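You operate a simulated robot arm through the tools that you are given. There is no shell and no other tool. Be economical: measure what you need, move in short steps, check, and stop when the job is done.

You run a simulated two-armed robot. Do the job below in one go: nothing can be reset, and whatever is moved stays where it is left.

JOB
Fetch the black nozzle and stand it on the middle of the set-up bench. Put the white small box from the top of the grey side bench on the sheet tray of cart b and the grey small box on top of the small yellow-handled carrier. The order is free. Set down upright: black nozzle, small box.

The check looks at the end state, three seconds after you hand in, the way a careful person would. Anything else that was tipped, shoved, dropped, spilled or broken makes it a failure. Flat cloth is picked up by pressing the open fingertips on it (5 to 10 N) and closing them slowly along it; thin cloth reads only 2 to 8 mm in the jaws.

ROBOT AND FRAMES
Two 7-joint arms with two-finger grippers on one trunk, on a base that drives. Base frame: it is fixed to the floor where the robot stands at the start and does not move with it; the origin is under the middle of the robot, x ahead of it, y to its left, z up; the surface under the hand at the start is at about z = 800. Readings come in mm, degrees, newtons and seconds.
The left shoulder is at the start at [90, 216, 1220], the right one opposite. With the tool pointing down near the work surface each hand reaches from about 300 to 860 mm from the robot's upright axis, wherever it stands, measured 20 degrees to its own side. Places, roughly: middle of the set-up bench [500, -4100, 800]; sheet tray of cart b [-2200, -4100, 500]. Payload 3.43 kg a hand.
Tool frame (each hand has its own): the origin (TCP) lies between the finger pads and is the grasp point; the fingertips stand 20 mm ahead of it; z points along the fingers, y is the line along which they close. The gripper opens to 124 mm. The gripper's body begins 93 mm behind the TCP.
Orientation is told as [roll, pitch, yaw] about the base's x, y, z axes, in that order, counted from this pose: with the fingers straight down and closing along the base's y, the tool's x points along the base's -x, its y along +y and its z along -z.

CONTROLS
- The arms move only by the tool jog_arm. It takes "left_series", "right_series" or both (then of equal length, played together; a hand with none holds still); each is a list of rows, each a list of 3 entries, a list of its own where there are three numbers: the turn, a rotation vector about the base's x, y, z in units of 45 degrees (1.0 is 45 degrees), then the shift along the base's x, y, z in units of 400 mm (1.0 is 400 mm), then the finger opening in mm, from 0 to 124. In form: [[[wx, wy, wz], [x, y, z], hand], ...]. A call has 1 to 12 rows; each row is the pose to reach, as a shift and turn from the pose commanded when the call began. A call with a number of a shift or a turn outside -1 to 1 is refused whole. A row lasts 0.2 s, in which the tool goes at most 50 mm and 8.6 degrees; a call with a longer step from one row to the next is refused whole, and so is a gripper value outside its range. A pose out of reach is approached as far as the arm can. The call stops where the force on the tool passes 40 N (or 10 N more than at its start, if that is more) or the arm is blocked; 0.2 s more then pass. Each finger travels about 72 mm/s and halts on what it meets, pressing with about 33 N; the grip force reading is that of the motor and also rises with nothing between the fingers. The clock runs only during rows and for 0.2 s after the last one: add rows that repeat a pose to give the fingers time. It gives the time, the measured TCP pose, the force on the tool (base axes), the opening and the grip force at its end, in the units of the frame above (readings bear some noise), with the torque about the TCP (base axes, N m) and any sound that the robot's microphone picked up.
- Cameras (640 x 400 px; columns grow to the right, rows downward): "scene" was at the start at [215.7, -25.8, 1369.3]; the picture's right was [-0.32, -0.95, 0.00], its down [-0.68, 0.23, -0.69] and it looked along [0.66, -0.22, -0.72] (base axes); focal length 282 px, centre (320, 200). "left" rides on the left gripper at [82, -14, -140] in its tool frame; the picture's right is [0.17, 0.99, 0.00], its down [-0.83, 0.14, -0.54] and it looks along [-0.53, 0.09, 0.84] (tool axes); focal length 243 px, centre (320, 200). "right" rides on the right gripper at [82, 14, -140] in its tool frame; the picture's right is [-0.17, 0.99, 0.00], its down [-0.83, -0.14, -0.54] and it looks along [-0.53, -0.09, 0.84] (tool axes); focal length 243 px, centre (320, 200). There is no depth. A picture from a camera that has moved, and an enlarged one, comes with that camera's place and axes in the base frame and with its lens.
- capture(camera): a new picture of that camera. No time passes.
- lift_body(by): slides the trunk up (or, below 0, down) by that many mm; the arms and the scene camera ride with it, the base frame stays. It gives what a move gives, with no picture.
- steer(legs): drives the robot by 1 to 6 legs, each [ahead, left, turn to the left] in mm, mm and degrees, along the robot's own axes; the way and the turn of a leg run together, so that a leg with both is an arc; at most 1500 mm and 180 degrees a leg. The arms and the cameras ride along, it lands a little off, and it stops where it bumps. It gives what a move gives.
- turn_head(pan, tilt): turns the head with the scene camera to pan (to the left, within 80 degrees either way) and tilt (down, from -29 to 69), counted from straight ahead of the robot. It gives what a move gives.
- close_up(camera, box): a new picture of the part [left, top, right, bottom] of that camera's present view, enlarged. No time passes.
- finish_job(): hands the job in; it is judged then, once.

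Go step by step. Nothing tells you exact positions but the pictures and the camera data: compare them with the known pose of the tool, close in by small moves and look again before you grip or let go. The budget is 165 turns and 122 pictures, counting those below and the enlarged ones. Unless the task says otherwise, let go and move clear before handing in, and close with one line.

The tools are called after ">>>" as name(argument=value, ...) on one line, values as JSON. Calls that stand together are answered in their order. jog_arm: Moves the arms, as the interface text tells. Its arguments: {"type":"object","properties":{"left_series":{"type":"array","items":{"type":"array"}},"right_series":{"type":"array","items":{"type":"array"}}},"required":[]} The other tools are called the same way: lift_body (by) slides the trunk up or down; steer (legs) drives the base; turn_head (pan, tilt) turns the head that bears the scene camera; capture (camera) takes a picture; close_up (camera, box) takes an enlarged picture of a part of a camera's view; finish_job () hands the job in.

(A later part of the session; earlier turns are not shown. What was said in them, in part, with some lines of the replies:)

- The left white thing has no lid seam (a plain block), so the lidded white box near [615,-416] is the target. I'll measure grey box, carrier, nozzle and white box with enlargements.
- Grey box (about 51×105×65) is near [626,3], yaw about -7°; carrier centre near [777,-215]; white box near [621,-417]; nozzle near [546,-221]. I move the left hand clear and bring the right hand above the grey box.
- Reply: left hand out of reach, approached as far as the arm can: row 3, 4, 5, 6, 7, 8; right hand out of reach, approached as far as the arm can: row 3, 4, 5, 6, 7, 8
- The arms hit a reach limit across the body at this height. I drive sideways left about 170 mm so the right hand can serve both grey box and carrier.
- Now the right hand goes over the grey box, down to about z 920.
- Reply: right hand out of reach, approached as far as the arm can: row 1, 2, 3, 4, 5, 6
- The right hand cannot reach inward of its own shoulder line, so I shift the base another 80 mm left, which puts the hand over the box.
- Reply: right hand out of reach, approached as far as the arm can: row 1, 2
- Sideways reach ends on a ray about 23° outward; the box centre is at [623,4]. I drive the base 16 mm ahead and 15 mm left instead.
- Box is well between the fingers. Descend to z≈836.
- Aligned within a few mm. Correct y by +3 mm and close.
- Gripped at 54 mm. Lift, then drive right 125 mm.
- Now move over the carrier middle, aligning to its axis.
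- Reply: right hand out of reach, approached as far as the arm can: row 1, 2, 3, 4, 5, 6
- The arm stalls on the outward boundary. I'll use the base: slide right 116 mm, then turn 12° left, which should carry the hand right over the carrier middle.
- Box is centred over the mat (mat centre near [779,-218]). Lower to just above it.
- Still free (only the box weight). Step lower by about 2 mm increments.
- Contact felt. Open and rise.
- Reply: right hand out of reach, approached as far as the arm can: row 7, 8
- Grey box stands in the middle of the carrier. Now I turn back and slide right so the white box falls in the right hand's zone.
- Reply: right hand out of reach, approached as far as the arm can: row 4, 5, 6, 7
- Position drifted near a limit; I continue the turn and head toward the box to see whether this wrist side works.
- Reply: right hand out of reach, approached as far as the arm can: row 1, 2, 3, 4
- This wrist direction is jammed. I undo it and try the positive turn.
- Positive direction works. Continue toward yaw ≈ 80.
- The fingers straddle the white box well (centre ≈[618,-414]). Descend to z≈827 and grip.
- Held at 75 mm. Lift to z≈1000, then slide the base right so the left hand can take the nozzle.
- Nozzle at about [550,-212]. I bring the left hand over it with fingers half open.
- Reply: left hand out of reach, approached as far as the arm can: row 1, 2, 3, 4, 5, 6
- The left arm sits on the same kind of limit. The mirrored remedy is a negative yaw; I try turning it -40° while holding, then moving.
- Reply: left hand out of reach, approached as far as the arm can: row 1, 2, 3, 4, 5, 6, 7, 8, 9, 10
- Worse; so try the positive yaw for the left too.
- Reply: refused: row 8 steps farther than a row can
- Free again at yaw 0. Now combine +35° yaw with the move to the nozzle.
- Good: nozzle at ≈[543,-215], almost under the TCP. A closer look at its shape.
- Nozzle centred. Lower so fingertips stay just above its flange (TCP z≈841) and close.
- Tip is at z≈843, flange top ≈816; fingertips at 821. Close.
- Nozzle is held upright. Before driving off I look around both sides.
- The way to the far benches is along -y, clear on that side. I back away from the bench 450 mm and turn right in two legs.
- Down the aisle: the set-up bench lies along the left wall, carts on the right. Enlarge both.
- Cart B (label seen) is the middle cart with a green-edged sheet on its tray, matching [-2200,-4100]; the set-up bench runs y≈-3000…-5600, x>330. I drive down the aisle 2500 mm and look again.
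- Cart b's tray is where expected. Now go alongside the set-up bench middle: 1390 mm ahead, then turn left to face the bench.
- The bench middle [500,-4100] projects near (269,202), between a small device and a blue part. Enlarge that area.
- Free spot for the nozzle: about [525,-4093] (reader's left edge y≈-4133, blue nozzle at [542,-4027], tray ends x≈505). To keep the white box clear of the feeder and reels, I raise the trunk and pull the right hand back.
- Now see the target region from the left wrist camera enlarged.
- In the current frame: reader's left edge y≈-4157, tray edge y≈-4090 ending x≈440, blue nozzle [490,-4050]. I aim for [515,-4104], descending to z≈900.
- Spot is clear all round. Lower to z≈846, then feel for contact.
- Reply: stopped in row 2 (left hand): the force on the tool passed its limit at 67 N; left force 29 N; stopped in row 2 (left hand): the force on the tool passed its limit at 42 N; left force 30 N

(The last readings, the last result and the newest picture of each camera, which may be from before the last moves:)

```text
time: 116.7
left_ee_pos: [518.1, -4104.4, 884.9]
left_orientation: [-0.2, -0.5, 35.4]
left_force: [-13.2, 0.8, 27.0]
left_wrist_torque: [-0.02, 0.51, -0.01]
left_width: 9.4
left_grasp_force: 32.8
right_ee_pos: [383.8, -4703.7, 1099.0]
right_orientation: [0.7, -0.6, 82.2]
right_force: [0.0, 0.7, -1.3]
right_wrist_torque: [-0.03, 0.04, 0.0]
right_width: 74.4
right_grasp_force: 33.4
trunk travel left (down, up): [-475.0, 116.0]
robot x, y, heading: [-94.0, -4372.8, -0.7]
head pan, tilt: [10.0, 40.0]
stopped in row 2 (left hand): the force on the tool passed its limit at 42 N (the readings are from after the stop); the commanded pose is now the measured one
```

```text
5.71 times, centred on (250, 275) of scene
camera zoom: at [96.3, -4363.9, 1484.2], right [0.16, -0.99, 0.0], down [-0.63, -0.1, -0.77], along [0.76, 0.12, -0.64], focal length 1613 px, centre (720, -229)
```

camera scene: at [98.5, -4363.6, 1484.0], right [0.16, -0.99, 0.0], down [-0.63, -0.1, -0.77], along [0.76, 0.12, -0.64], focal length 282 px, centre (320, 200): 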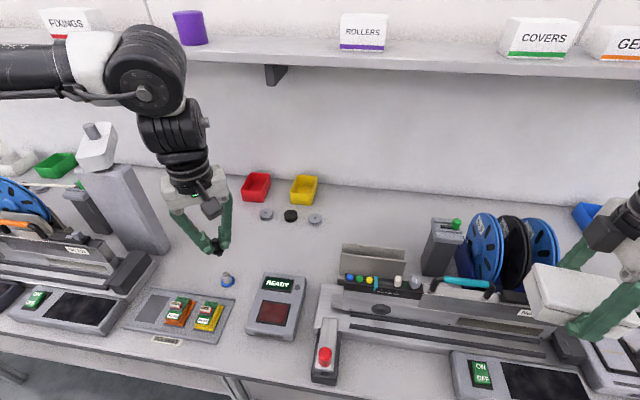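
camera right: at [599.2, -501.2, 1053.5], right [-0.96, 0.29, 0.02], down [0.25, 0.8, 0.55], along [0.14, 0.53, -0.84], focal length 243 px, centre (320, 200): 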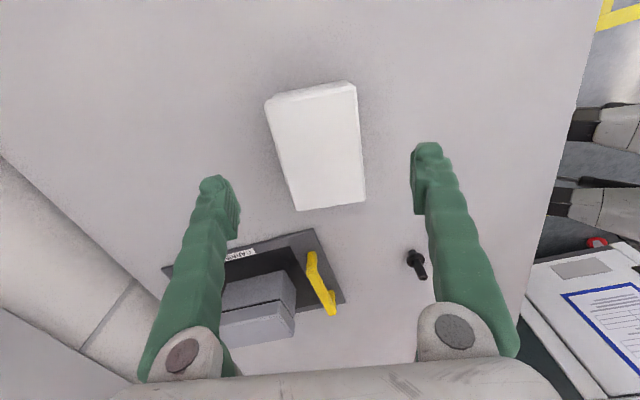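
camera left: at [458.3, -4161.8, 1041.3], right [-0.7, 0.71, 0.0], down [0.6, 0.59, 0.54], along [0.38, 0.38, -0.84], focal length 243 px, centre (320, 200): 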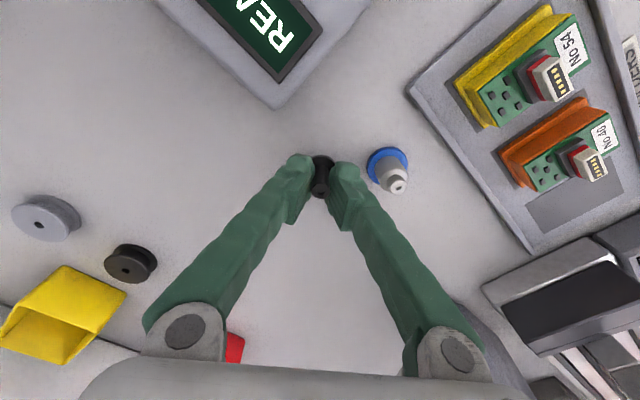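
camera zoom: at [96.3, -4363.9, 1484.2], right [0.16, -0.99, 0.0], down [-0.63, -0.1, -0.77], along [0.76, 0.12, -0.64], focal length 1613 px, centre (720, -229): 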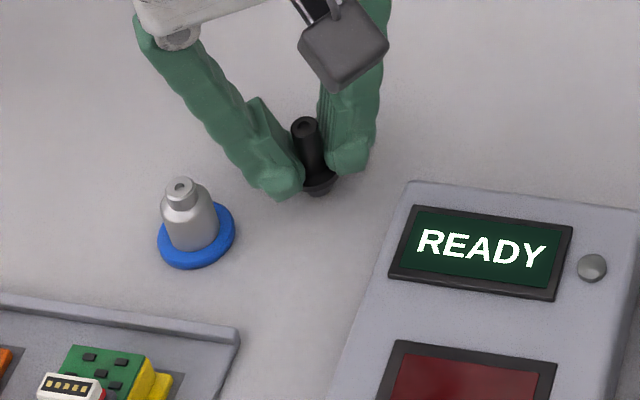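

The bench surface is about 840 here, so the nozzle already touches. Ease off upward to unload, then check.

>>> jog_arm(left_series=[[[0, 0, 0], [0, 0, 0.004], 4], [[0, 0, 0], [0, 0, 0.008], 4], [[0, 0, 0], [0, 0, 0.008], 4]])

>>> close_up(camera="left", box=[260, 110, 420, 220])

>>> close_up(camera="scene", box=[220, 245, 280, 285])

```text
time: 117.5
left_ee_pos: [521.5, -4104.8, 884.6]
left_orientation: [-0.1, -0.5, 35.3]
left_force: [-2.3, -1.0, 5.8]
left_wrist_torque: [-0.06, 0.12, 0.0]
left_width: 9.5
left_grasp_force: 33.1
right_ee_pos: [385.7, -4704.9, 1099.1]
right_orientation: [0.8, -0.6, 82.2]
right_force: [-0.6, -0.2, -0.6]
right_wrist_torque: [0.02, 0.04, -0.02]
right_width: 74.3
right_grasp_force: 33.0
trunk travel left (down, up): [-475.0, 116.0]
robot x, y, heading: [-90.1, -4372.1, -0.8]
head pan, tilt: [10.0, 40.0]
```

```text
3.64 times, centred on (340, 165) of left
camera zoom: at [461.3, -4162.3, 1024.5], right [-0.71, 0.71, 0.0], down [0.59, 0.59, 0.55], along [0.39, 0.38, -0.84], focal length 882 px, centre (247, 327)
```

zoom: 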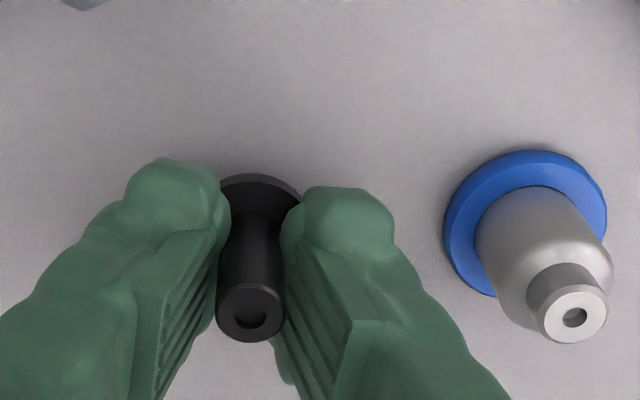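

```text
10.00 times, centred on (250, 265) of scene
camera zoom: at [98.8, -4363.8, 1483.8], right [0.16, -0.99, 0.0], down [-0.63, -0.1, -0.77], along [0.76, 0.12, -0.64], focal length 2823 px, centre (1020, -450)
```

zoom: 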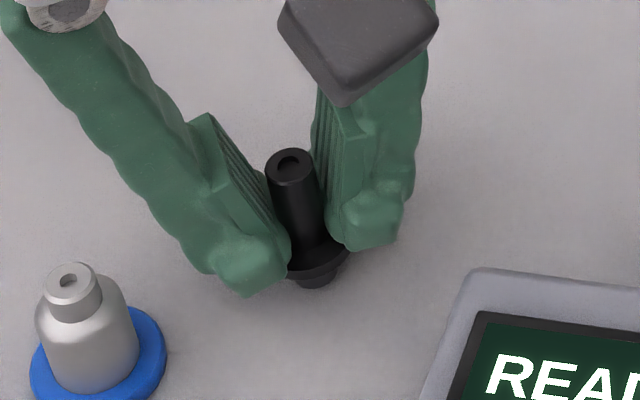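

Nozzle stands vertical, contact light. Unload a touch more, open to about 20 mm and rise straight.

>>> jog_arm(left_series=[[[0, 0, 0], [0, 0, 0.002], 4], [[0, 0, 0], [0, 0, 0.002], 11], [[0, 0, 0], [0, 0, 0.002], 15], [[0, 0, 0], [0, 0, 0.002], 20], [[0, 0, 0], [0, 0, 0.002], 20]])

>>> close_up(camera="scene", box=[220, 245, 280, 285])

```text
time: 118.7
left_ee_pos: [521.9, -4102.5, 885.8]
left_orientation: [-0.1, -0.5, 35.3]
left_force: [0.3, -0.9, -0.4]
left_wrist_torque: [0.0, 0.03, 0.0]
left_width: 20.1
left_grasp_force: 0.0
right_ee_pos: [384.5, -4704.4, 1097.8]
right_orientation: [0.8, -0.6, 82.3]
right_force: [0.5, -0.3, -0.4]
right_wrist_torque: [-0.01, -0.02, -0.01]
right_width: 74.2
right_grasp_force: 32.8
trunk travel left (down, up): [-475.0, 116.0]
robot x, y, heading: [-92.8, -4375.0, -0.7]
head pan, tilt: [10.0, 40.0]
```

```text
10.00 times, centred on (250, 265) of scene
camera zoom: at [99.5, -4363.4, 1483.8], right [0.16, -0.99, 0.0], down [-0.63, -0.1, -0.77], along [0.76, 0.12, -0.64], focal length 2823 px, centre (1020, -450)
```

zoom: 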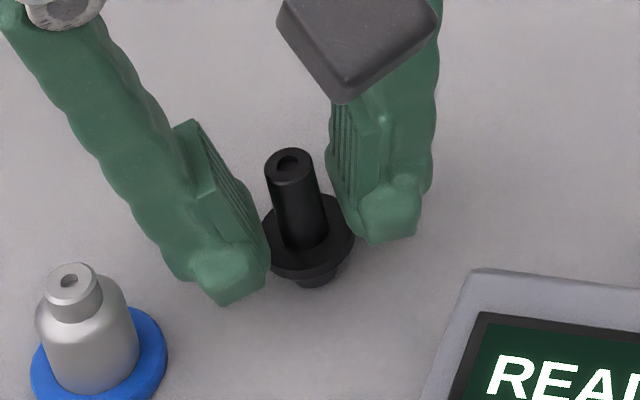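

It stands free. Rise straight up.

>>> jog_arm(left_series=[[[0, 0, 0], [0, 0, 0.04], 20], [[0, 0, 0], [0, 0, 0.1], 20], [[0, 0, 0], [0, 0, 0.2], 20], [[0, 0, 0], [0, 0, 0.3], 20], [[0, 0, 0], [0, 0, 0.4], 20], [[0, 0, 0], [0, 0, 0.4], 20]])

>>> close_up(camera="scene", box=[160, 220, 340, 350])

>>> capture(camera="left")

```text
time: 120.1
left_ee_pos: [521.7, -4103.3, 1045.8]
left_orientation: [-0.1, -0.4, 35.3]
left_force: [0.3, 0.3, 0.5]
left_wrist_torque: [0.01, 0.04, -0.03]
left_width: 20.2
left_grasp_force: 0.2
right_ee_pos: [386.8, -4703.8, 1097.7]
right_orientation: [1.0, -0.5, 82.2]
right_force: [-0.2, -0.2, -1.4]
right_wrist_torque: [-0.01, -0.01, 0.04]
right_width: 74.4
right_grasp_force: 33.1
trunk travel left (down, up): [-475.0, 116.0]
robot x, y, heading: [-94.1, -4376.0, -1.1]
head pan, tilt: [10.0, 40.0]
```

```text
3.08 times, centred on (250, 285) of scene
camera zoom: at [100.1, -4363.1, 1483.7], right [0.16, -0.99, 0.0], down [-0.64, -0.1, -0.77], along [0.76, 0.12, -0.64], focal length 869 px, centre (535, -62)
```

zoom: 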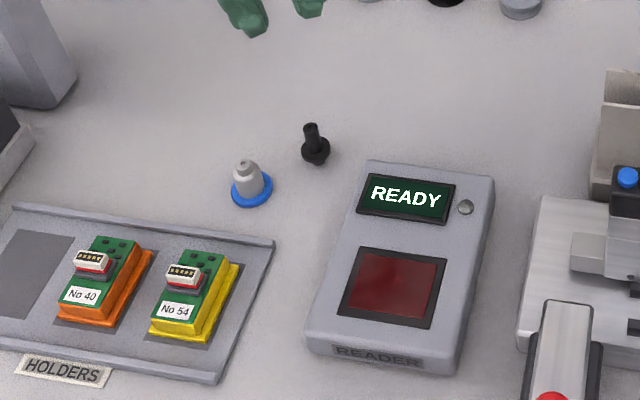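

```text
56 pictures are left
camera left: at [461.5, -4163.4, 1186.3], right [-0.71, 0.71, 0.0], down [0.59, 0.59, 0.54], along [0.39, 0.38, -0.84], focal length 243 px, centre (320, 200)
```

left: 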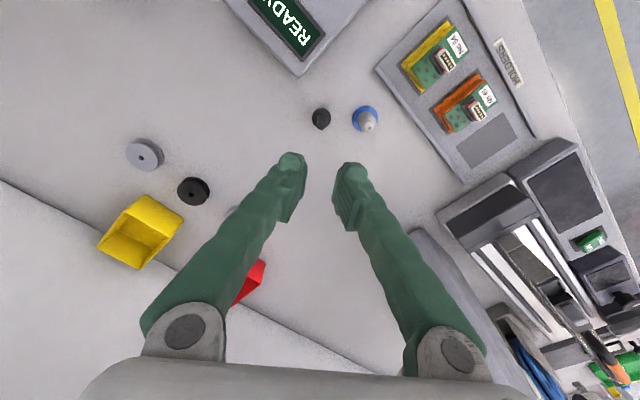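

Nozzle stands upright at the bench middle. Pull the left hand back, reverse 500 mm, turn toward the carts and look.

>>> jog_arm(left_series=[[[0, 0, 0], [-0.1, 0, 0.02], 20], [[0, 0, 0], [-0.2, 0, 0.03], 20], [[0, 0, 0], [-0.3, 0, 0.03], 20], [[0, 0, 0], [-0.38, 0, 0.03], 20], [[0, 0, 0], [-0.38, 0, 0.03], 20]])

>>> steer(legs=[[-500, 0, 0], [0, 0, 165]])

>>> turn_head(pan=0, tilt=25)

>>> capture(camera="scene")

```text
time: 121.3
left_ee_pos: [372.6, -4104.0, 1056.3]
left_orientation: [0.0, -0.6, 35.3]
left_force: [0.0, -0.5, -0.2]
left_wrist_torque: [0.02, 0.0, 0.01]
left_width: 19.7
left_grasp_force: 0.1
right_ee_pos: [385.9, -4705.2, 1097.1]
right_orientation: [0.9, -0.6, 82.3]
right_force: [0.7, 0.7, -1.2]
right_wrist_torque: [0.04, -0.03, 0.03]
right_width: 74.2
right_grasp_force: 33.0
trunk travel left (down, up): [-475.0, 116.0]
robot x, y, heading: [-94.3, -4372.2, -0.8]
head pan, tilt: [10.0, 40.0]
```

```text
time: 134.1
left_ee_pos: [-1108.8, -4498.0, 1056.7]
left_orientation: [-0.2, -0.4, -160.6]
left_force: [0.2, 0.4, -0.8]
left_wrist_torque: [0.0, 0.01, 0.0]
left_width: 20.0
left_grasp_force: 0.2
right_ee_pos: [-954.5, -3917.1, 1096.9]
right_orientation: [0.9, -0.4, -113.9]
right_force: [-0.1, 0.3, -1.1]
right_wrist_torque: [0.0, 0.02, -0.03]
right_width: 74.3
right_grasp_force: 32.9
trunk travel left (down, up): [-475.0, 116.0]
robot x, y, heading: [-590.2, -4367.2, 163.1]
head pan, tilt: [10.0, 40.0]
```

```text
time: 134.9
left_ee_pos: [-1108.0, -4498.3, 1056.8]
left_orientation: [-0.1, -0.4, -160.7]
left_force: [-0.2, -0.7, -1.0]
left_wrist_torque: [-0.01, -0.01, 0.0]
left_width: 20.1
left_grasp_force: 0.0
right_ee_pos: [-955.3, -3916.7, 1097.2]
right_orientation: [1.0, -0.5, -114.0]
right_force: [-0.4, 0.0, -1.3]
right_wrist_torque: [0.03, -0.01, 0.02]
right_width: 74.3
right_grasp_force: 33.1
trunk travel left (down, up): [-475.0, 116.0]
robot x, y, heading: [-585.8, -4369.3, 163.3]
head pan, tilt: [0.0, 25.0]
```

```text
55 pictures are left
camera scene: at [-778.1, -4308.8, 1507.0], right [0.29, 0.96, 0.0], down [0.4, -0.12, -0.91], along [-0.87, 0.27, -0.42], focal length 282 px, centre (320, 200)
```

scene: 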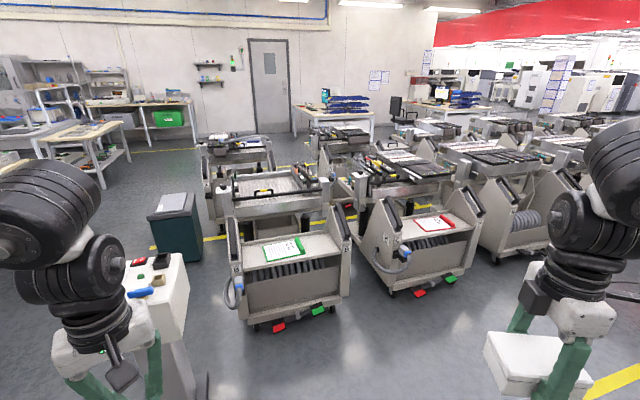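

Cart B's tray with its green-edged sheet is in view, open toward the robot. Enlarge.

>>> close_up(camera="scene", box=[200, 180, 370, 340])

```text
2.50 times, centred on (285, 260) of scene
camera zoom: at [-778.1, -4308.8, 1507.0], right [0.29, 0.96, 0.0], down [0.4, -0.12, -0.91], along [-0.87, 0.27, -0.42], focal length 706 px, centre (408, 50)
```

zoom: 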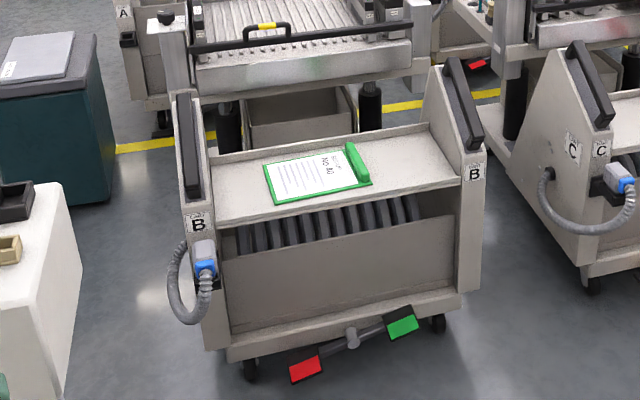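

Tray spans about x -2355…-2085, y -4355…-3785, with a clipboard in its middle-left; the free right part near [-2215,-3890] suits the box. I first turn the right hand back to the forward yaw in the open so its camera won't face the cart's side panel.

>>> jog_arm(right_series=[[[0, 0, -0.18], [0, 0, -0.04], 60], [[0, 0, -0.36], [0, 0, -0.08], 60], [[0, 0, -0.54], [0, 0, -0.12], 60], [[0, 0, -0.72], [0, 0, -0.16], 60], [[0, 0, -0.9], [0, 0, -0.2], 60], [[0, 0, -1.0], [0, 0, -0.25], 60], [[0, 0, -1.0], [0, 0, -0.25], 60]])

>>> jog_arm(right_series=[[[0, 0, -0.18], [0, 0, 0], 60], [[0, 0, -0.36], [0, 0, 0], 60], [[0, 0, -0.54], [0, 0, 0], 60], [[0, 0, -0.72], [0, 0, 0], 60], [[0, 0, -0.9], [0, 0, 0], 60], [[0, 0, -1.0], [0, 0, 0], 60], [[0, 0, -1.0], [0, 0, 0], 60]])

```text
time: 136.5
left_ee_pos: [-1107.5, -4498.0, 1056.0]
left_orientation: [-0.1, -0.4, -160.7]
left_force: [1.0, 0.5, 0.0]
left_wrist_torque: [-0.02, 0.01, -0.02]
left_width: 19.7
left_grasp_force: 0.0
right_ee_pos: [-957.0, -3918.1, 997.8]
right_orientation: [0.9, -0.6, -158.8]
right_force: [0.6, -1.5, -1.6]
right_wrist_torque: [0.0, -0.01, -0.01]
right_width: 74.2
right_grasp_force: 32.8
trunk travel left (down, up): [-475.0, 116.0]
robot x, y, heading: [-590.3, -4367.6, 162.7]
head pan, tilt: [0.0, 25.0]
```

```text
time: 138.1
left_ee_pos: [-1108.1, -4497.4, 1056.0]
left_orientation: [-0.2, -0.4, -160.8]
left_force: [-0.7, -0.1, -0.2]
left_wrist_torque: [0.02, -0.01, 0.0]
left_width: 19.8
left_grasp_force: 0.1
right_ee_pos: [-955.2, -3916.2, 999.4]
right_orientation: [0.9, -0.6, 156.0]
right_force: [0.2, 0.4, -1.5]
right_wrist_torque: [-0.02, 0.01, 0.02]
right_width: 74.4
right_grasp_force: 33.0
trunk travel left (down, up): [-475.0, 116.0]
robot x, y, heading: [-589.9, -4366.9, 163.1]
head pan, tilt: [0.0, 25.0]
```

Hand yaw is set. Now drive to the cart: 966 mm ahead, then turn 32° left to face it obliquely (heading ≈195°).

>>> steer(legs=[[966, -24, 0], [0, 0, 32]])

>>> turn_head(pan=0, tilt=50)

>>> capture(camera="scene")

>>> capture(camera="right")

```text
time: 146.4
left_ee_pos: [-1882.7, -4436.2, 1056.9]
left_orientation: [0.0, -0.4, -128.9]
left_force: [1.2, 0.2, 0.6]
left_wrist_torque: [-0.03, 0.02, -0.02]
left_width: 19.9
left_grasp_force: 0.2
right_ee_pos: [-2057.8, -3862.3, 999.1]
right_orientation: [0.9, -0.4, -172.1]
right_force: [-0.1, 0.6, -1.1]
right_wrist_torque: [0.01, 0.01, 0.01]
right_width: 74.0
right_grasp_force: 33.1
trunk travel left (down, up): [-475.0, 116.0]
robot x, y, heading: [-1506.8, -4051.4, -165.3]
head pan, tilt: [0.0, 25.0]
```

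```text
time: 147.3
left_ee_pos: [-1882.1, -4437.2, 1056.8]
left_orientation: [-0.1, -0.4, -129.1]
left_force: [0.6, -0.2, -0.2]
left_wrist_torque: [-0.01, 0.02, 0.04]
left_width: 20.1
left_grasp_force: 0.1
right_ee_pos: [-2057.1, -3863.2, 999.2]
right_orientation: [0.8, -0.4, -172.1]
right_force: [0.6, 0.0, -1.5]
right_wrist_torque: [-0.01, 0.0, 0.0]
right_width: 74.3
right_grasp_force: 33.3
trunk travel left (down, up): [-475.0, 116.0]
robot x, y, heading: [-1504.5, -4052.8, -165.5]
head pan, tilt: [0.0, 50.0]
```

```text
53 pictures are left
camera scene: at [-1686.2, -4098.8, 1469.7], right [-0.25, 0.97, 0.0], down [0.74, 0.19, -0.64], along [-0.62, -0.16, -0.77], focal length 282 px, centre (320, 200)
```

scene: 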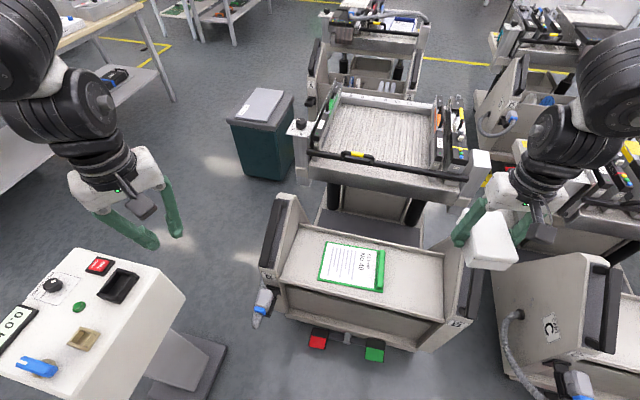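

```text
52 pictures are left
camera right: at [-1973.3, -3863.0, 1138.8], right [-0.03, -1.0, 0.02], down [-0.84, 0.03, 0.54], along [-0.54, 0.0, -0.84], focal length 243 px, centre (320, 200)
```

right: 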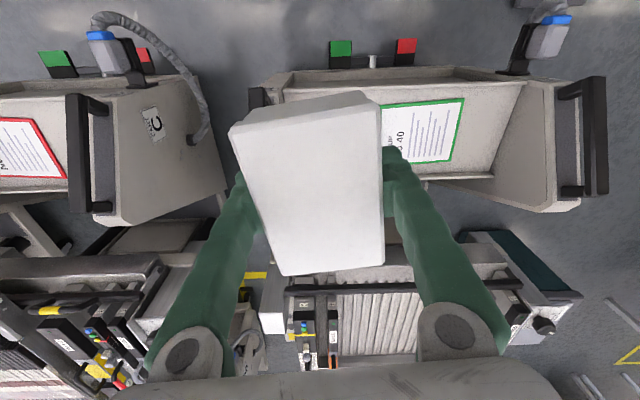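

The control desk stands close on the left, so I lower the trunk only 200 mm and keep the left hand high. First move the right hand over the free right part of the tray, left hand inward.

>>> jog_arm(left_series=[[[0, 0, 0], [0.03, 0.04, 0.01], 20], [[0, 0, 0], [0.06, 0.08, 0.02], 20], [[0, 0, 0], [0.08, 0.12, 0.03], 20], [[0, 0, 0], [0.08, 0.15, 0.04], 20], [[0, 0, 0], [0.08, 0.15, 0.04], 20]], right_series=[[[0, 0, -0.06], [-0.08, -0.01, 0], 60], [[0, 0, -0.12], [-0.16, -0.02, 0], 60], [[0, 0, -0.17], [-0.24, -0.03, 0], 60], [[0, 0, -0.17], [-0.33, -0.042, 0], 60], [[0, 0, -0.17], [-0.33, -0.042, 0], 60]])

>>> capture(camera="scene")

```text
time: 148.5
left_ee_pos: [-1850.0, -4376.3, 1073.4]
left_orientation: [-0.1, -0.5, -129.1]
left_force: [-0.4, -0.5, 0.6]
left_wrist_torque: [-0.02, 0.02, 0.02]
left_width: 20.0
left_grasp_force: 0.1
right_ee_pos: [-2189.4, -3880.6, 999.3]
right_orientation: [0.8, -0.5, -180.0]
right_force: [0.1, -0.4, -1.0]
right_wrist_torque: [-0.02, 0.01, 0.0]
right_width: 74.2
right_grasp_force: 32.8
trunk travel left (down, up): [-475.0, 116.0]
robot x, y, heading: [-1512.6, -4051.0, -165.5]
head pan, tilt: [0.0, 50.0]
```

```text
51 pictures are left
camera scene: at [-1685.2, -4098.9, 1469.8], right [-0.25, 0.97, 0.0], down [0.74, 0.19, -0.64], along [-0.62, -0.16, -0.77], focal length 282 px, centre (320, 200)
```

scene: 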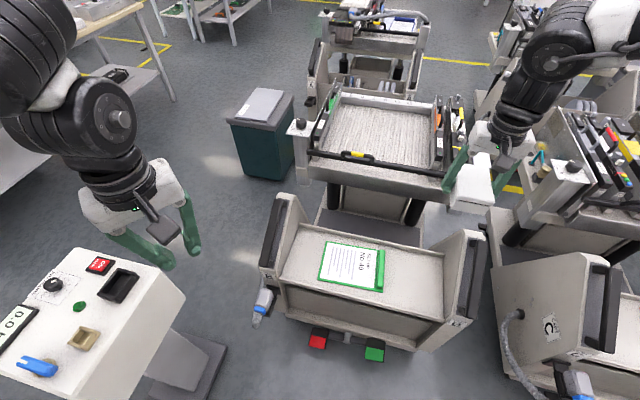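

Over the free part. Lower the trunk 200 mm.

>>> lift_body(by=-200)

>>> capture(camera="right")

>>> capture(camera="scene")

```text
time: 150.7
left_ee_pos: [-1851.1, -4376.3, 872.8]
left_orientation: [-0.1, -0.5, -129.0]
left_force: [-1.0, 0.1, -0.4]
left_wrist_torque: [0.01, -0.02, 0.01]
left_width: 19.8
left_grasp_force: 0.1
right_ee_pos: [-2188.9, -3879.5, 799.6]
right_orientation: [0.9, -0.6, -179.7]
right_force: [-0.1, -0.2, -2.3]
right_wrist_torque: [-0.03, 0.0, -0.02]
right_width: 74.2
right_grasp_force: 32.9
trunk travel left (down, up): [-275.0, 316.0]
robot x, y, heading: [-1508.8, -4055.4, -165.4]
head pan, tilt: [0.0, 50.0]
```

```text
50 pictures are left
camera right: at [-2105.9, -3891.1, 939.2], right [-0.16, -0.99, 0.02], down [-0.83, 0.14, 0.55], along [-0.54, 0.07, -0.84], focal length 243 px, centre (320, 200)
```

right: 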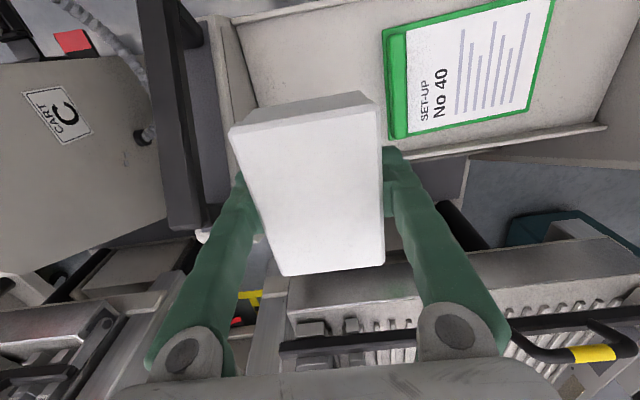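

```text
49 pictures are left
camera scene: at [-1740.1, -4112.9, 1265.0], right [-0.25, 0.97, 0.0], down [0.74, 0.19, -0.64], along [-0.62, -0.16, -0.77], focal length 282 px, centre (320, 200)
```

scene: 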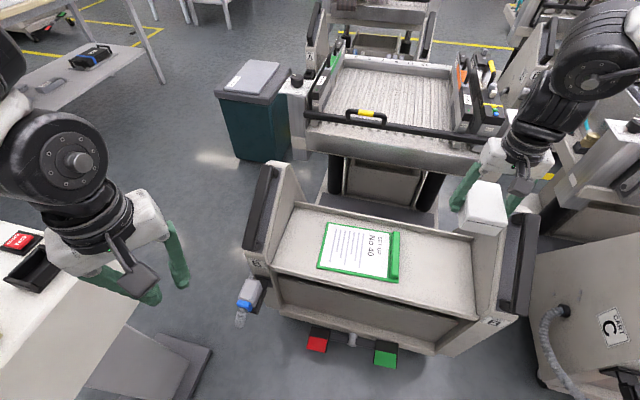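

Centre of free tray part is ≈[-2190,-3889]. Descend to z≈570 and check.

>>> jog_arm(right_series=[[[0, 0, 0], [0, -0.022, -0.1], 60], [[0, 0, 0], [0, -0.022, -0.2], 60], [[0, 0, 0], [0, -0.022, -0.3], 60], [[0, 0, 0], [0, -0.022, -0.4], 60], [[0, 0, 0], [0, -0.022, -0.5], 60], [[0, 0, 0], [0, -0.022, -0.57], 60], [[0, 0, 0], [0, -0.022, -0.57], 60]])

>>> capture(camera="right")

>>> capture(camera="scene")

```text
time: 152.3
left_ee_pos: [-1850.2, -4377.3, 873.1]
left_orientation: [-0.1, -0.4, -129.0]
left_force: [0.2, 0.6, 0.2]
left_wrist_torque: [-0.01, -0.01, 0.01]
left_width: 19.9
left_grasp_force: 0.0
right_ee_pos: [-2190.4, -3889.9, 571.4]
right_orientation: [0.8, -0.6, -179.7]
right_force: [-0.8, -0.3, -1.4]
right_wrist_torque: [-0.01, -0.03, 0.02]
right_width: 74.3
right_grasp_force: 32.8
trunk travel left (down, up): [-275.0, 316.0]
robot x, y, heading: [-1506.3, -4049.7, -165.3]
head pan, tilt: [0.0, 50.0]
```

```text
48 pictures are left
camera right: at [-2106.9, -3902.0, 711.4], right [-0.16, -0.99, 0.02], down [-0.83, 0.14, 0.55], along [-0.54, 0.08, -0.84], focal length 243 px, centre (320, 200)
```

right: 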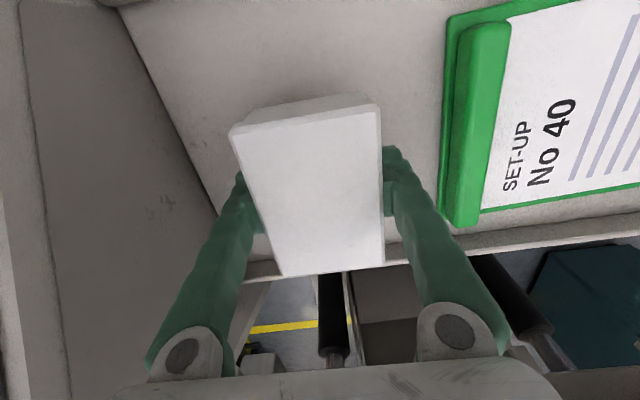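

```text
47 pictures are left
camera scene: at [-1740.0, -4113.1, 1265.0], right [-0.25, 0.97, 0.0], down [0.74, 0.19, -0.64], along [-0.62, -0.16, -0.77], focal length 282 px, centre (320, 200)
```

scene: 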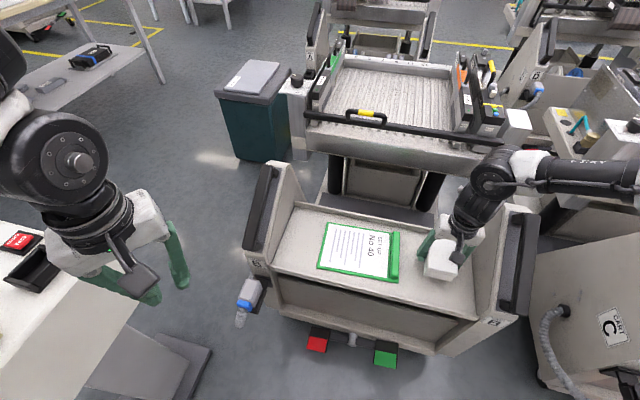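

Box is between clip and side panel. Check the forearm's clearance over the panel before the last centimetres.

>>> close_up(camera="scene", box=[400, 120, 600, 340])

```text
1.82 times, centred on (500, 230) of scene
camera zoom: at [-1740.0, -4113.1, 1265.0], right [-0.25, 0.97, 0.0], down [0.74, 0.19, -0.64], along [-0.62, -0.16, -0.77], focal length 513 px, centre (-7, 146)
```

zoom: 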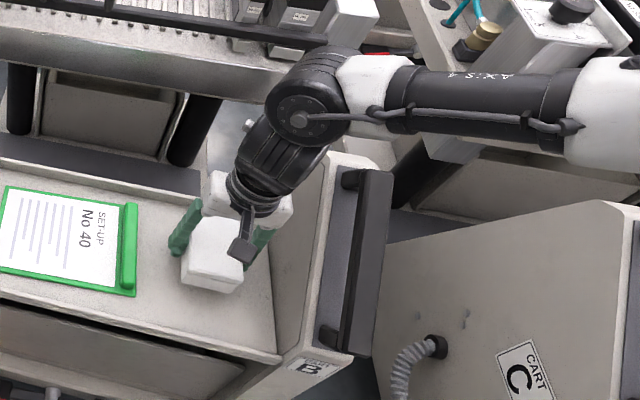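

The forearm passes close over the side panel. Raising the trunk makes the forearm steeper, and a spot slightly farther back and toward the clip gives more room; I try that at a safe height.

>>> lift_body(by=140)

>>> jog_arm(right_series=[[[0, 0, 0], [-0.04, -0.025, -0.08], 60], [[0, 0, 0], [-0.07, -0.045, -0.18], 60], [[0, 0, 0], [-0.075, -0.048, -0.28], 60], [[0, 0, 0], [-0.075, -0.048, -0.35], 60], [[0, 0, 0], [-0.075, -0.048, -0.35], 60]])

>>> capture(camera="scene")

```text
time: 154.0
left_ee_pos: [-1850.2, -4376.7, 1012.8]
left_orientation: [-0.1, -0.4, -129.1]
left_force: [-0.1, -0.7, -0.2]
left_wrist_torque: [0.02, 0.04, -0.01]
left_width: 20.2
left_grasp_force: 0.0
right_ee_pos: [-2218.0, -3895.8, 753.0]
right_orientation: [2.3, -5.5, -179.9]
right_force: [-0.6, -0.2, -1.0]
right_wrist_torque: [-0.05, 0.0, 0.0]
right_width: 74.4
right_grasp_force: 32.7
trunk travel left (down, up): [-415.0, 176.0]
robot x, y, heading: [-1506.2, -4050.6, -165.5]
head pan, tilt: [0.0, 50.0]
```

```text
time: 155.2
left_ee_pos: [-1850.1, -4377.5, 1013.6]
left_orientation: [-0.2, -0.3, -129.0]
left_force: [-0.1, -0.8, 0.0]
left_wrist_torque: [0.03, -0.03, 0.0]
left_width: 20.0
left_grasp_force: 0.1
right_ee_pos: [-2199.7, -3854.3, 691.2]
right_orientation: [2.3, -5.5, -179.8]
right_force: [-0.2, 0.7, -1.8]
right_wrist_torque: [0.0, -0.01, 0.0]
right_width: 74.2
right_grasp_force: 33.3
right hand out of reach, approached as far as the arm can: row 1, 2, 3, 4, 5
trunk travel left (down, up): [-415.0, 176.0]
robot x, y, heading: [-1507.9, -4051.8, -165.5]
head pan, tilt: [0.0, 50.0]
```

```text
45 pictures are left
camera scene: at [-1706.6, -4104.1, 1404.2], right [-0.25, 0.97, 0.0], down [0.74, 0.19, -0.64], along [-0.62, -0.16, -0.77], focal length 282 px, centre (320, 200)
```

scene: 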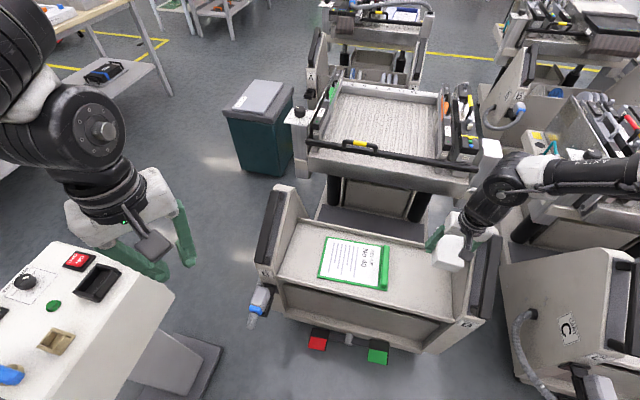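

Reaching that low only works with a folded, elbow-out arm, which crowds the panel. I'll lift out, straighten the hand, and re-approach with the arm more extended from farther back and a lower trunk, so the forearm comes in over the cart's open front.

>>> jog_arm(right_series=[[[0, 0, 0], [0, -0.03, 0.1], 60], [[0.02, -0.06, 0], [0, -0.05, 0.2], 60], [[0.05, -0.12, 0], [0, -0.05, 0.3], 60], [[0.05, -0.12, 0], [0, -0.05, 0.4], 60], [[0.05, -0.12, 0], [0, -0.05, 0.5], 60], [[0.05, -0.12, 0], [0, -0.05, 0.5], 60]])

>>> capture(camera="right")

```text
time: 156.6
left_ee_pos: [-1850.4, -4376.7, 1012.7]
left_orientation: [-0.1, -0.4, -129.0]
left_force: [0.1, 0.1, 0.2]
left_wrist_torque: [-0.02, -0.01, -0.02]
left_width: 19.9
left_grasp_force: 0.2
right_ee_pos: [-2197.6, -3876.8, 893.7]
right_orientation: [0.0, 0.0, -179.8]
right_force: [0.3, 0.1, -1.9]
right_wrist_torque: [-0.01, -0.01, 0.0]
right_width: 74.2
right_grasp_force: 33.4
trunk travel left (down, up): [-415.0, 176.0]
robot x, y, heading: [-1509.9, -4056.1, -165.3]
head pan, tilt: [0.0, 50.0]
```

```text
44 pictures are left
camera right: at [-2116.4, -3891.5, 1035.4], right [-0.16, -0.99, 0.0], down [-0.83, 0.14, 0.54], along [-0.53, 0.09, -0.84], focal length 243 px, centre (320, 200)
```

right: 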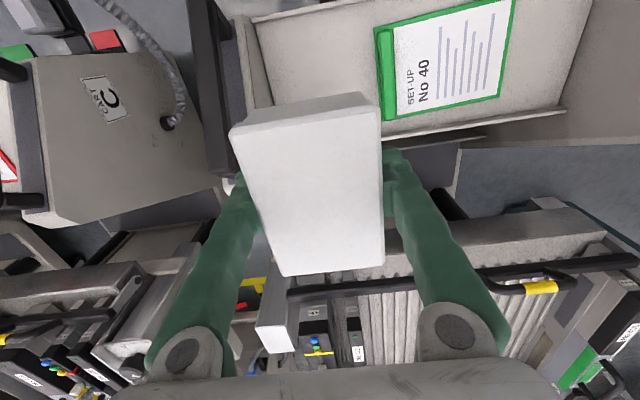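

Hand is upright again. Back the base to about [-1389,-3989], heading 200°.

>>> steer(legs=[[-131, -32, 0], [0, 0, 5.4]])

>>> jog_arm(right_series=[[[0, 0, -0.04], [-0.08, 0, 0], 60], [[0, 0, -0.08], [-0.16, 0, 0], 60], [[0, 0, -0.12], [-0.25, 0, 0], 60], [[0, 0, -0.12], [-0.25, 0, 0], 60]])

>>> capture(camera="scene")

```text
time: 158.6
left_ee_pos: [-1700.1, -4342.9, 1013.4]
left_orientation: [-0.1, -0.5, -123.5]
left_force: [0.5, -0.7, 0.3]
left_wrist_torque: [0.04, 0.01, 0.01]
left_width: 20.1
left_grasp_force: 0.1
right_ee_pos: [-2095.7, -3881.4, 895.8]
right_orientation: [0.0, -0.1, -174.3]
right_force: [-0.4, -0.6, -1.4]
right_wrist_torque: [0.02, 0.02, -0.01]
right_width: 74.2
right_grasp_force: 33.0
trunk travel left (down, up): [-415.0, 176.0]
robot x, y, heading: [-1391.6, -3986.7, -159.4]
head pan, tilt: [0.0, 50.0]
```

```text
time: 159.6
left_ee_pos: [-1700.3, -4344.5, 1013.7]
left_orientation: [-0.1, -0.4, -123.3]
left_force: [0.3, -0.9, -0.4]
left_wrist_torque: [-0.01, -0.01, -0.03]
left_width: 20.0
left_grasp_force: 0.1
right_ee_pos: [-2169.2, -3857.9, 896.5]
right_orientation: [0.0, 0.0, -179.6]
right_force: [-0.3, -0.6, -1.4]
right_wrist_torque: [-0.04, 0.01, -0.01]
right_width: 74.4
right_grasp_force: 33.1
right hand out of reach, approached as far as the arm can: row 2, 3, 4
trunk travel left (down, up): [-415.0, 176.0]
robot x, y, heading: [-1386.7, -3987.8, -159.7]
head pan, tilt: [0.0, 50.0]
```

```text
43 pictures are left
camera scene: at [-1584.7, -4059.2, 1404.1], right [-0.35, 0.94, 0.0], down [0.72, 0.26, -0.64], along [-0.6, -0.22, -0.77], focal length 282 px, centre (320, 200)
```

scene: 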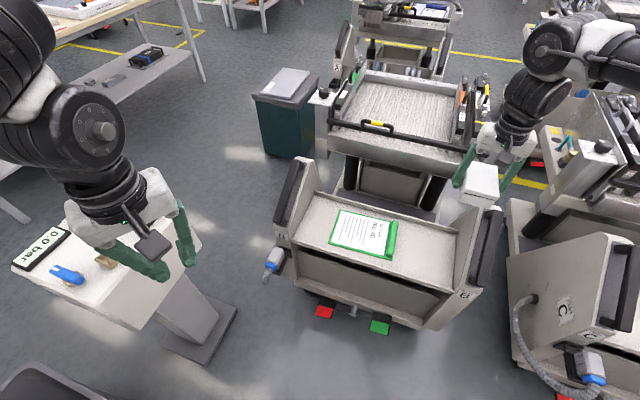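

I realize the forearm actually rises from the wrist toward the shoulder over the open front (it just looks sideways from the near camera), and the limit is plain arm extension. So: move the base 70 mm closer, then lower the trunk.

>>> steer(legs=[[70, 0, 0]])

>>> jog_arm(right_series=[[[0, 0, 0], [0.04, -0.02, 0], 60], [[0, 0, 0], [0.075, -0.033, 0], 60], [[0, 0, 0], [0.075, -0.033, 0], 60]])

>>> lift_body(by=-140)

>>> capture(camera="right")

>>> capture(camera="scene")

```text
time: 160.7
left_ee_pos: [-1764.6, -4367.4, 1013.8]
left_orientation: [-0.1, -0.5, -123.5]
left_force: [0.5, 0.2, 0.3]
left_wrist_torque: [0.04, 0.01, 0.01]
left_width: 20.0
left_grasp_force: 0.1
right_ee_pos: [-2232.9, -3881.3, 898.4]
right_orientation: [0.0, -0.1, -179.6]
right_force: [0.0, 0.5, -1.1]
right_wrist_torque: [-0.02, -0.02, 0.04]
right_width: 74.1
right_grasp_force: 32.5
trunk travel left (down, up): [-415.0, 176.0]
robot x, y, heading: [-1455.1, -4009.7, -159.6]
head pan, tilt: [0.0, 50.0]
```

```text
time: 161.5
left_ee_pos: [-1765.8, -4368.8, 1013.3]
left_orientation: [0.0, -0.4, -123.5]
left_force: [0.3, -0.5, 0.3]
left_wrist_torque: [-0.03, -0.03, 0.01]
left_width: 19.9
left_grasp_force: 0.0
right_ee_pos: [-2202.8, -3895.2, 895.4]
right_orientation: [0.0, -0.1, -179.6]
right_force: [0.5, -0.7, -1.8]
right_wrist_torque: [-0.01, 0.0, -0.01]
right_width: 74.2
right_grasp_force: 33.3
trunk travel left (down, up): [-415.0, 176.0]
robot x, y, heading: [-1459.0, -4009.6, -159.9]
head pan, tilt: [0.0, 50.0]
```

```text
time: 163.2
left_ee_pos: [-1765.3, -4368.7, 873.1]
left_orientation: [-0.1, -0.5, -123.4]
left_force: [-0.6, -0.8, -0.6]
left_wrist_torque: [0.02, 0.02, -0.02]
left_width: 19.6
left_grasp_force: 0.1
right_ee_pos: [-2203.4, -3894.6, 757.9]
right_orientation: [0.1, -0.1, -179.6]
right_force: [0.1, 0.5, -0.8]
right_wrist_torque: [-0.01, 0.01, 0.03]
right_width: 74.4
right_grasp_force: 32.3
trunk travel left (down, up): [-275.0, 316.0]
robot x, y, heading: [-1455.2, -4011.9, -159.7]
head pan, tilt: [0.0, 50.0]
```

```text
42 pictures are left
camera right: at [-2120.7, -3908.9, 897.4], right [-0.16, -0.99, 0.0], down [-0.83, 0.13, 0.54], along [-0.53, 0.09, -0.84], focal length 243 px, centre (320, 200)
```

right: 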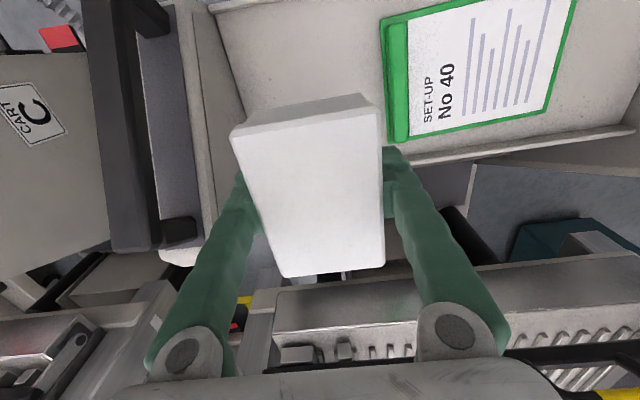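

```text
41 pictures are left
camera scene: at [-1681.2, -4095.3, 1265.0], right [-0.35, 0.94, 0.0], down [0.72, 0.27, -0.64], along [-0.6, -0.22, -0.77], focal length 282 px, centre (320, 200)
```

scene: 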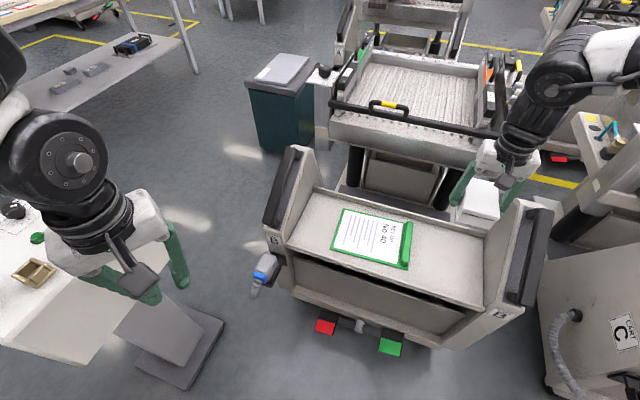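

Aligned: clip edge y≈-3997, panel y≈-3788, hand at -3895. Lower the trunk another 80 mm, then the hand to z≈565.

>>> lift_body(by=-80)

>>> jog_arm(right_series=[[[0, 0, 0], [0.01, 0, -0.1], 60], [[0, 0, 0], [0.01, 0, -0.2], 60], [[0, 0, 0], [0.01, 0, -0.28], 60], [[0, 0, 0], [0.01, 0, -0.28], 60]])

>>> capture(camera="right")

>>> close_up(camera="scene", box=[400, 60, 640, 340])

```text
time: 164.3
left_ee_pos: [-1766.1, -4369.4, 787.6]
left_orientation: [0.3, 0.2, -123.3]
left_force: [-0.4, 0.6, 0.7]
left_wrist_torque: [-0.02, 0.01, -0.02]
left_width: 20.0
left_grasp_force: 0.1
right_ee_pos: [-2203.9, -3896.1, 677.8]
right_orientation: [0.1, -0.3, -179.6]
right_force: [-0.5, 0.0, -1.7]
right_wrist_torque: [0.01, 0.02, 0.02]
right_width: 74.2
right_grasp_force: 33.6
trunk travel left (down, up): [-195.0, 396.0]
robot x, y, heading: [-1455.5, -4010.1, -159.8]
head pan, tilt: [0.0, 50.0]
```

```text
time: 165.3
left_ee_pos: [-1765.3, -4369.3, 787.5]
left_orientation: [0.4, 0.3, -123.3]
left_force: [1.0, -0.2, 0.0]
left_wrist_torque: [0.01, 0.01, 0.0]
left_width: 19.9
left_grasp_force: 0.0
right_ee_pos: [-2198.4, -3893.9, 562.1]
right_orientation: [0.0, -0.1, -179.6]
right_force: [0.0, -0.7, -1.7]
right_wrist_torque: [0.02, -0.03, 0.05]
right_width: 74.5
right_grasp_force: 32.8
trunk travel left (down, up): [-195.0, 396.0]
robot x, y, heading: [-1453.7, -4011.4, -159.7]
head pan, tilt: [0.0, 50.0]
```

```text
40 pictures are left
camera right: at [-2115.9, -3907.7, 703.7], right [-0.16, -0.99, 0.0], down [-0.83, 0.13, 0.54], along [-0.53, 0.09, -0.84], focal length 243 px, centre (320, 200)
```

right: 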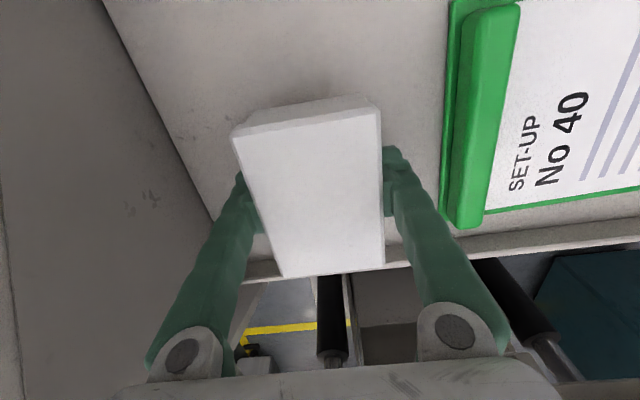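

```text
1.43 times, centred on (520, 200) of scene
camera zoom: at [-1706.8, -4104.9, 1177.2], right [-0.35, 0.94, 0.0], down [0.72, 0.27, -0.64], along [-0.6, -0.22, -0.77], focal length 403 px, centre (34, 200)
```

zoom: 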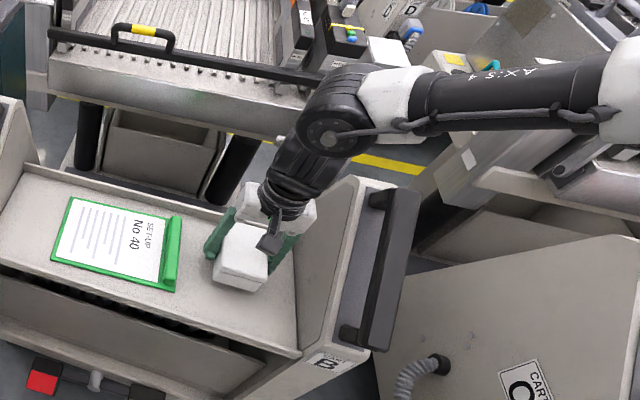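

Clear. Feel downward in small steps.

>>> jog_arm(right_series=[[[0, 0, 0], [0, 0, -0.015], 60], [[0, 0, 0], [0, 0, -0.03], 60], [[0, 0, 0], [0, 0, -0.045], 60], [[0, 0, 0], [0, 0, -0.045], 60]])

```text
time: 166.3
left_ee_pos: [-1767.0, -4369.9, 787.8]
left_orientation: [0.5, 0.3, -123.4]
left_force: [0.1, 0.6, 0.6]
left_wrist_torque: [-0.01, -0.04, -0.02]
left_width: 19.9
left_grasp_force: 0.0
right_ee_pos: [-2199.0, -3896.0, 547.0]
right_orientation: [0.1, -0.1, -179.6]
right_force: [0.1, -0.4, -0.6]
right_wrist_torque: [0.02, 0.02, 0.02]
right_width: 74.2
right_grasp_force: 32.7
trunk travel left (down, up): [-195.0, 396.0]
robot x, y, heading: [-1453.5, -4013.0, -159.9]
head pan, tilt: [0.0, 50.0]
```

>>> jog_arm(right_series=[[[0, 0, 0], [0, 0, -0.008], 60], [[0, 0, 0], [0, 0, -0.016], 60], [[0, 0, 0], [0, 0, -0.024], 60], [[0, 0, 0], [0, 0, -0.024], 60]])

```text
time: 167.3
left_ee_pos: [-1763.9, -4369.3, 788.7]
left_orientation: [0.2, 0.1, -123.5]
left_force: [-0.2, -1.0, 0.2]
left_wrist_torque: [0.01, 0.0, 0.0]
left_width: 19.9
left_grasp_force: 0.1
right_ee_pos: [-2199.5, -3894.7, 539.5]
right_orientation: [0.0, -0.4, -179.8]
right_force: [-1.7, 7.3, 33.6]
right_wrist_torque: [-0.07, -0.24, 0.05]
right_width: 74.5
right_grasp_force: 33.3
trunk travel left (down, up): [-195.0, 396.0]
robot x, y, heading: [-1453.4, -4013.2, -159.9]
head pan, tilt: [0.0, 50.0]
```

Contact. Ease off 2 mm, then open slowly and check before rising.

>>> jog_arm(right_series=[[[0, 0, 0], [0, 0, 0.004], 60], [[0, 0, 0], [0, 0, 0.005], 60], [[0, 0, 0], [0, 0, 0.005], 76], [[0, 0, 0], [0, 0, 0.005], 82], [[0, 0, 0], [0, 0, 0.005], 90], [[0, 0, 0], [0, 0, 0.005], 94], [[0, 0, 0], [0, 0, 0.005], 94]])

>>> capture(camera="right")

```text
time: 168.9
left_ee_pos: [-1765.7, -4368.3, 787.9]
left_orientation: [0.3, 0.2, -123.3]
left_force: [-0.5, -0.3, -0.3]
left_wrist_torque: [-0.01, -0.02, -0.01]
left_width: 19.9
left_grasp_force: 0.1
right_ee_pos: [-2200.1, -3895.7, 538.9]
right_orientation: [0.0, -0.1, -179.7]
right_force: [2.1, 4.5, 11.9]
right_wrist_torque: [-0.52, -0.06, 0.1]
right_width: 92.2
right_grasp_force: 0.0
trunk travel left (down, up): [-195.0, 396.0]
robot x, y, heading: [-1456.5, -4010.8, -160.0]
head pan, tilt: [0.0, 50.0]
```

```text
38 pictures are left
camera right: at [-2116.4, -3909.4, 679.6], right [-0.16, -0.99, 0.0], down [-0.83, 0.13, 0.54], along [-0.53, 0.09, -0.84], focal length 243 px, centre (320, 200)
```

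right: 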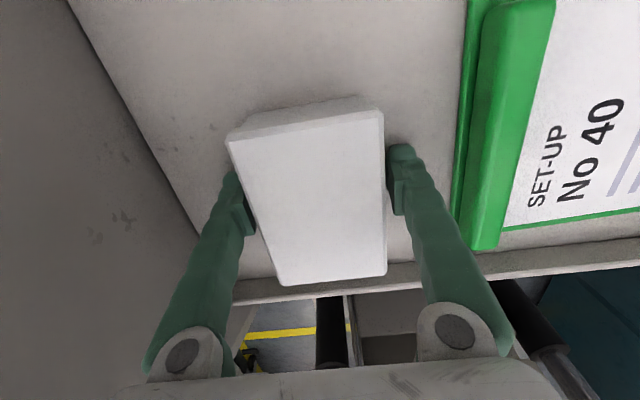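

Released. Rise straight up slowly.

>>> jog_arm(right_series=[[[0, 0, 0], [0, 0, 0.02], 94], [[0, 0, 0], [0, 0, 0.06], 94], [[0, 0, 0], [0, 0, 0.14], 94], [[0, 0, 0], [0, 0, 0.24], 94], [[0, 0, 0], [0, 0, 0.34], 94], [[0, 0, 0], [0, 0, 0.44], 94], [[0, 0, 0], [0, 0, 0.44], 94]])

>>> capture(camera="right")

>>> capture(camera="scene")

```text
time: 170.5
left_ee_pos: [-1766.0, -4369.5, 787.1]
left_orientation: [0.4, 0.3, -123.4]
left_force: [0.7, -0.4, -0.2]
left_wrist_torque: [-0.04, -0.04, 0.03]
left_width: 20.1
left_grasp_force: 0.1
right_ee_pos: [-2198.5, -3894.0, 713.5]
right_orientation: [-0.1, 0.1, -179.6]
right_force: [0.5, 1.2, -0.1]
right_wrist_torque: [0.01, -0.01, -0.01]
right_width: 94.0
right_grasp_force: 0.1
trunk travel left (down, up): [-195.0, 396.0]
robot x, y, heading: [-1454.7, -4010.8, -159.8]
head pan, tilt: [0.0, 50.0]
```

```text
37 pictures are left
camera right: at [-2116.2, -3908.6, 855.3], right [-0.16, -0.99, 0.0], down [-0.83, 0.13, 0.54], along [-0.53, 0.09, -0.84], focal length 243 px, centre (320, 200)
```

right: 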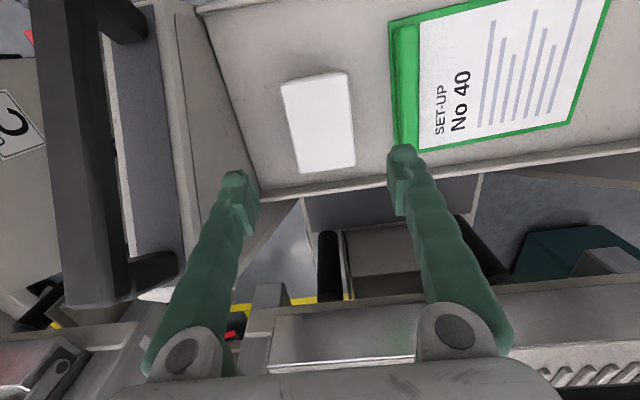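

```text
36 pictures are left
camera scene: at [-1707.8, -4104.8, 1176.9], right [-0.35, 0.94, 0.0], down [0.72, 0.26, -0.64], along [-0.6, -0.22, -0.77], focal length 282 px, centre (320, 200)
```

scene: 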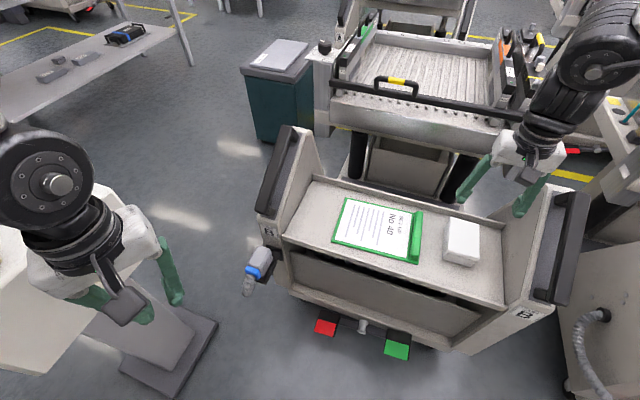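

White box sits flat on the tray, clear of the clipboard. Raise the trunk, back off and take a final look.

>>> lift_body(by=180)

>>> steer(legs=[[-300, 0, 0]])

>>> close_up(camera="scene", box=[240, 60, 560, 260])

```text
time: 172.5
left_ee_pos: [-1766.3, -4368.6, 967.5]
left_orientation: [0.4, 0.3, -123.4]
left_force: [0.4, -0.3, 0.4]
left_wrist_torque: [0.0, -0.01, 0.0]
left_width: 20.0
left_grasp_force: 0.2
right_ee_pos: [-2198.9, -3895.2, 895.1]
right_orientation: [-0.2, -0.2, -179.6]
right_force: [-0.1, -0.1, -0.2]
right_wrist_torque: [-0.02, -0.02, 0.03]
right_width: 93.8
right_grasp_force: 0.0
trunk travel left (down, up): [-375.0, 216.0]
robot x, y, heading: [-1458.9, -4011.5, -159.9]
head pan, tilt: [0.0, 50.0]
```

```text
time: 174.9
left_ee_pos: [-1489.2, -4265.9, 966.3]
left_orientation: [0.4, 0.2, -123.5]
left_force: [-0.1, -0.1, 0.2]
left_wrist_torque: [-0.02, 0.0, 0.01]
left_width: 19.9
left_grasp_force: 0.0
right_ee_pos: [-1919.7, -3791.6, 894.3]
right_orientation: [0.0, -0.1, -179.8]
right_force: [-0.7, 0.3, -0.3]
right_wrist_torque: [0.01, 0.01, 0.0]
right_width: 94.0
right_grasp_force: 0.1
trunk travel left (down, up): [-375.0, 216.0]
robot x, y, heading: [-1180.0, -3910.0, -159.7]
head pan, tilt: [0.0, 50.0]
```

```text
2.00 times, centred on (400, 160) of scene
camera zoom: at [-1379.4, -3983.9, 1364.0], right [-0.34, 0.94, 0.0], down [0.72, 0.26, -0.64], along [-0.6, -0.22, -0.77], focal length 565 px, centre (160, 280)
```

zoom: 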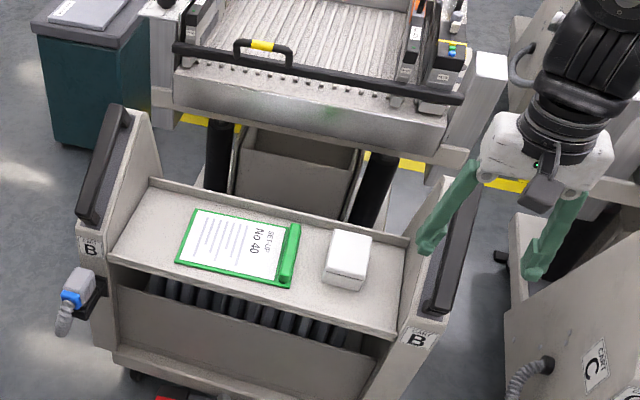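

All three items are in place: the white box stands upright on cart B's tray, with the lid seam visible. The grey box is on the carrier, the nozzle stands on the set-up bench, and both hands are clear, so I'm handing in.

>>> finish_job()

```text
The job is handed in.
```

The job is handed in: the black nozzle stands in the middle of the set-up bench, the white small box sits on the sheet tray of cart b beside the clipboard, and the grey small box is on the yellow-handled carrier.
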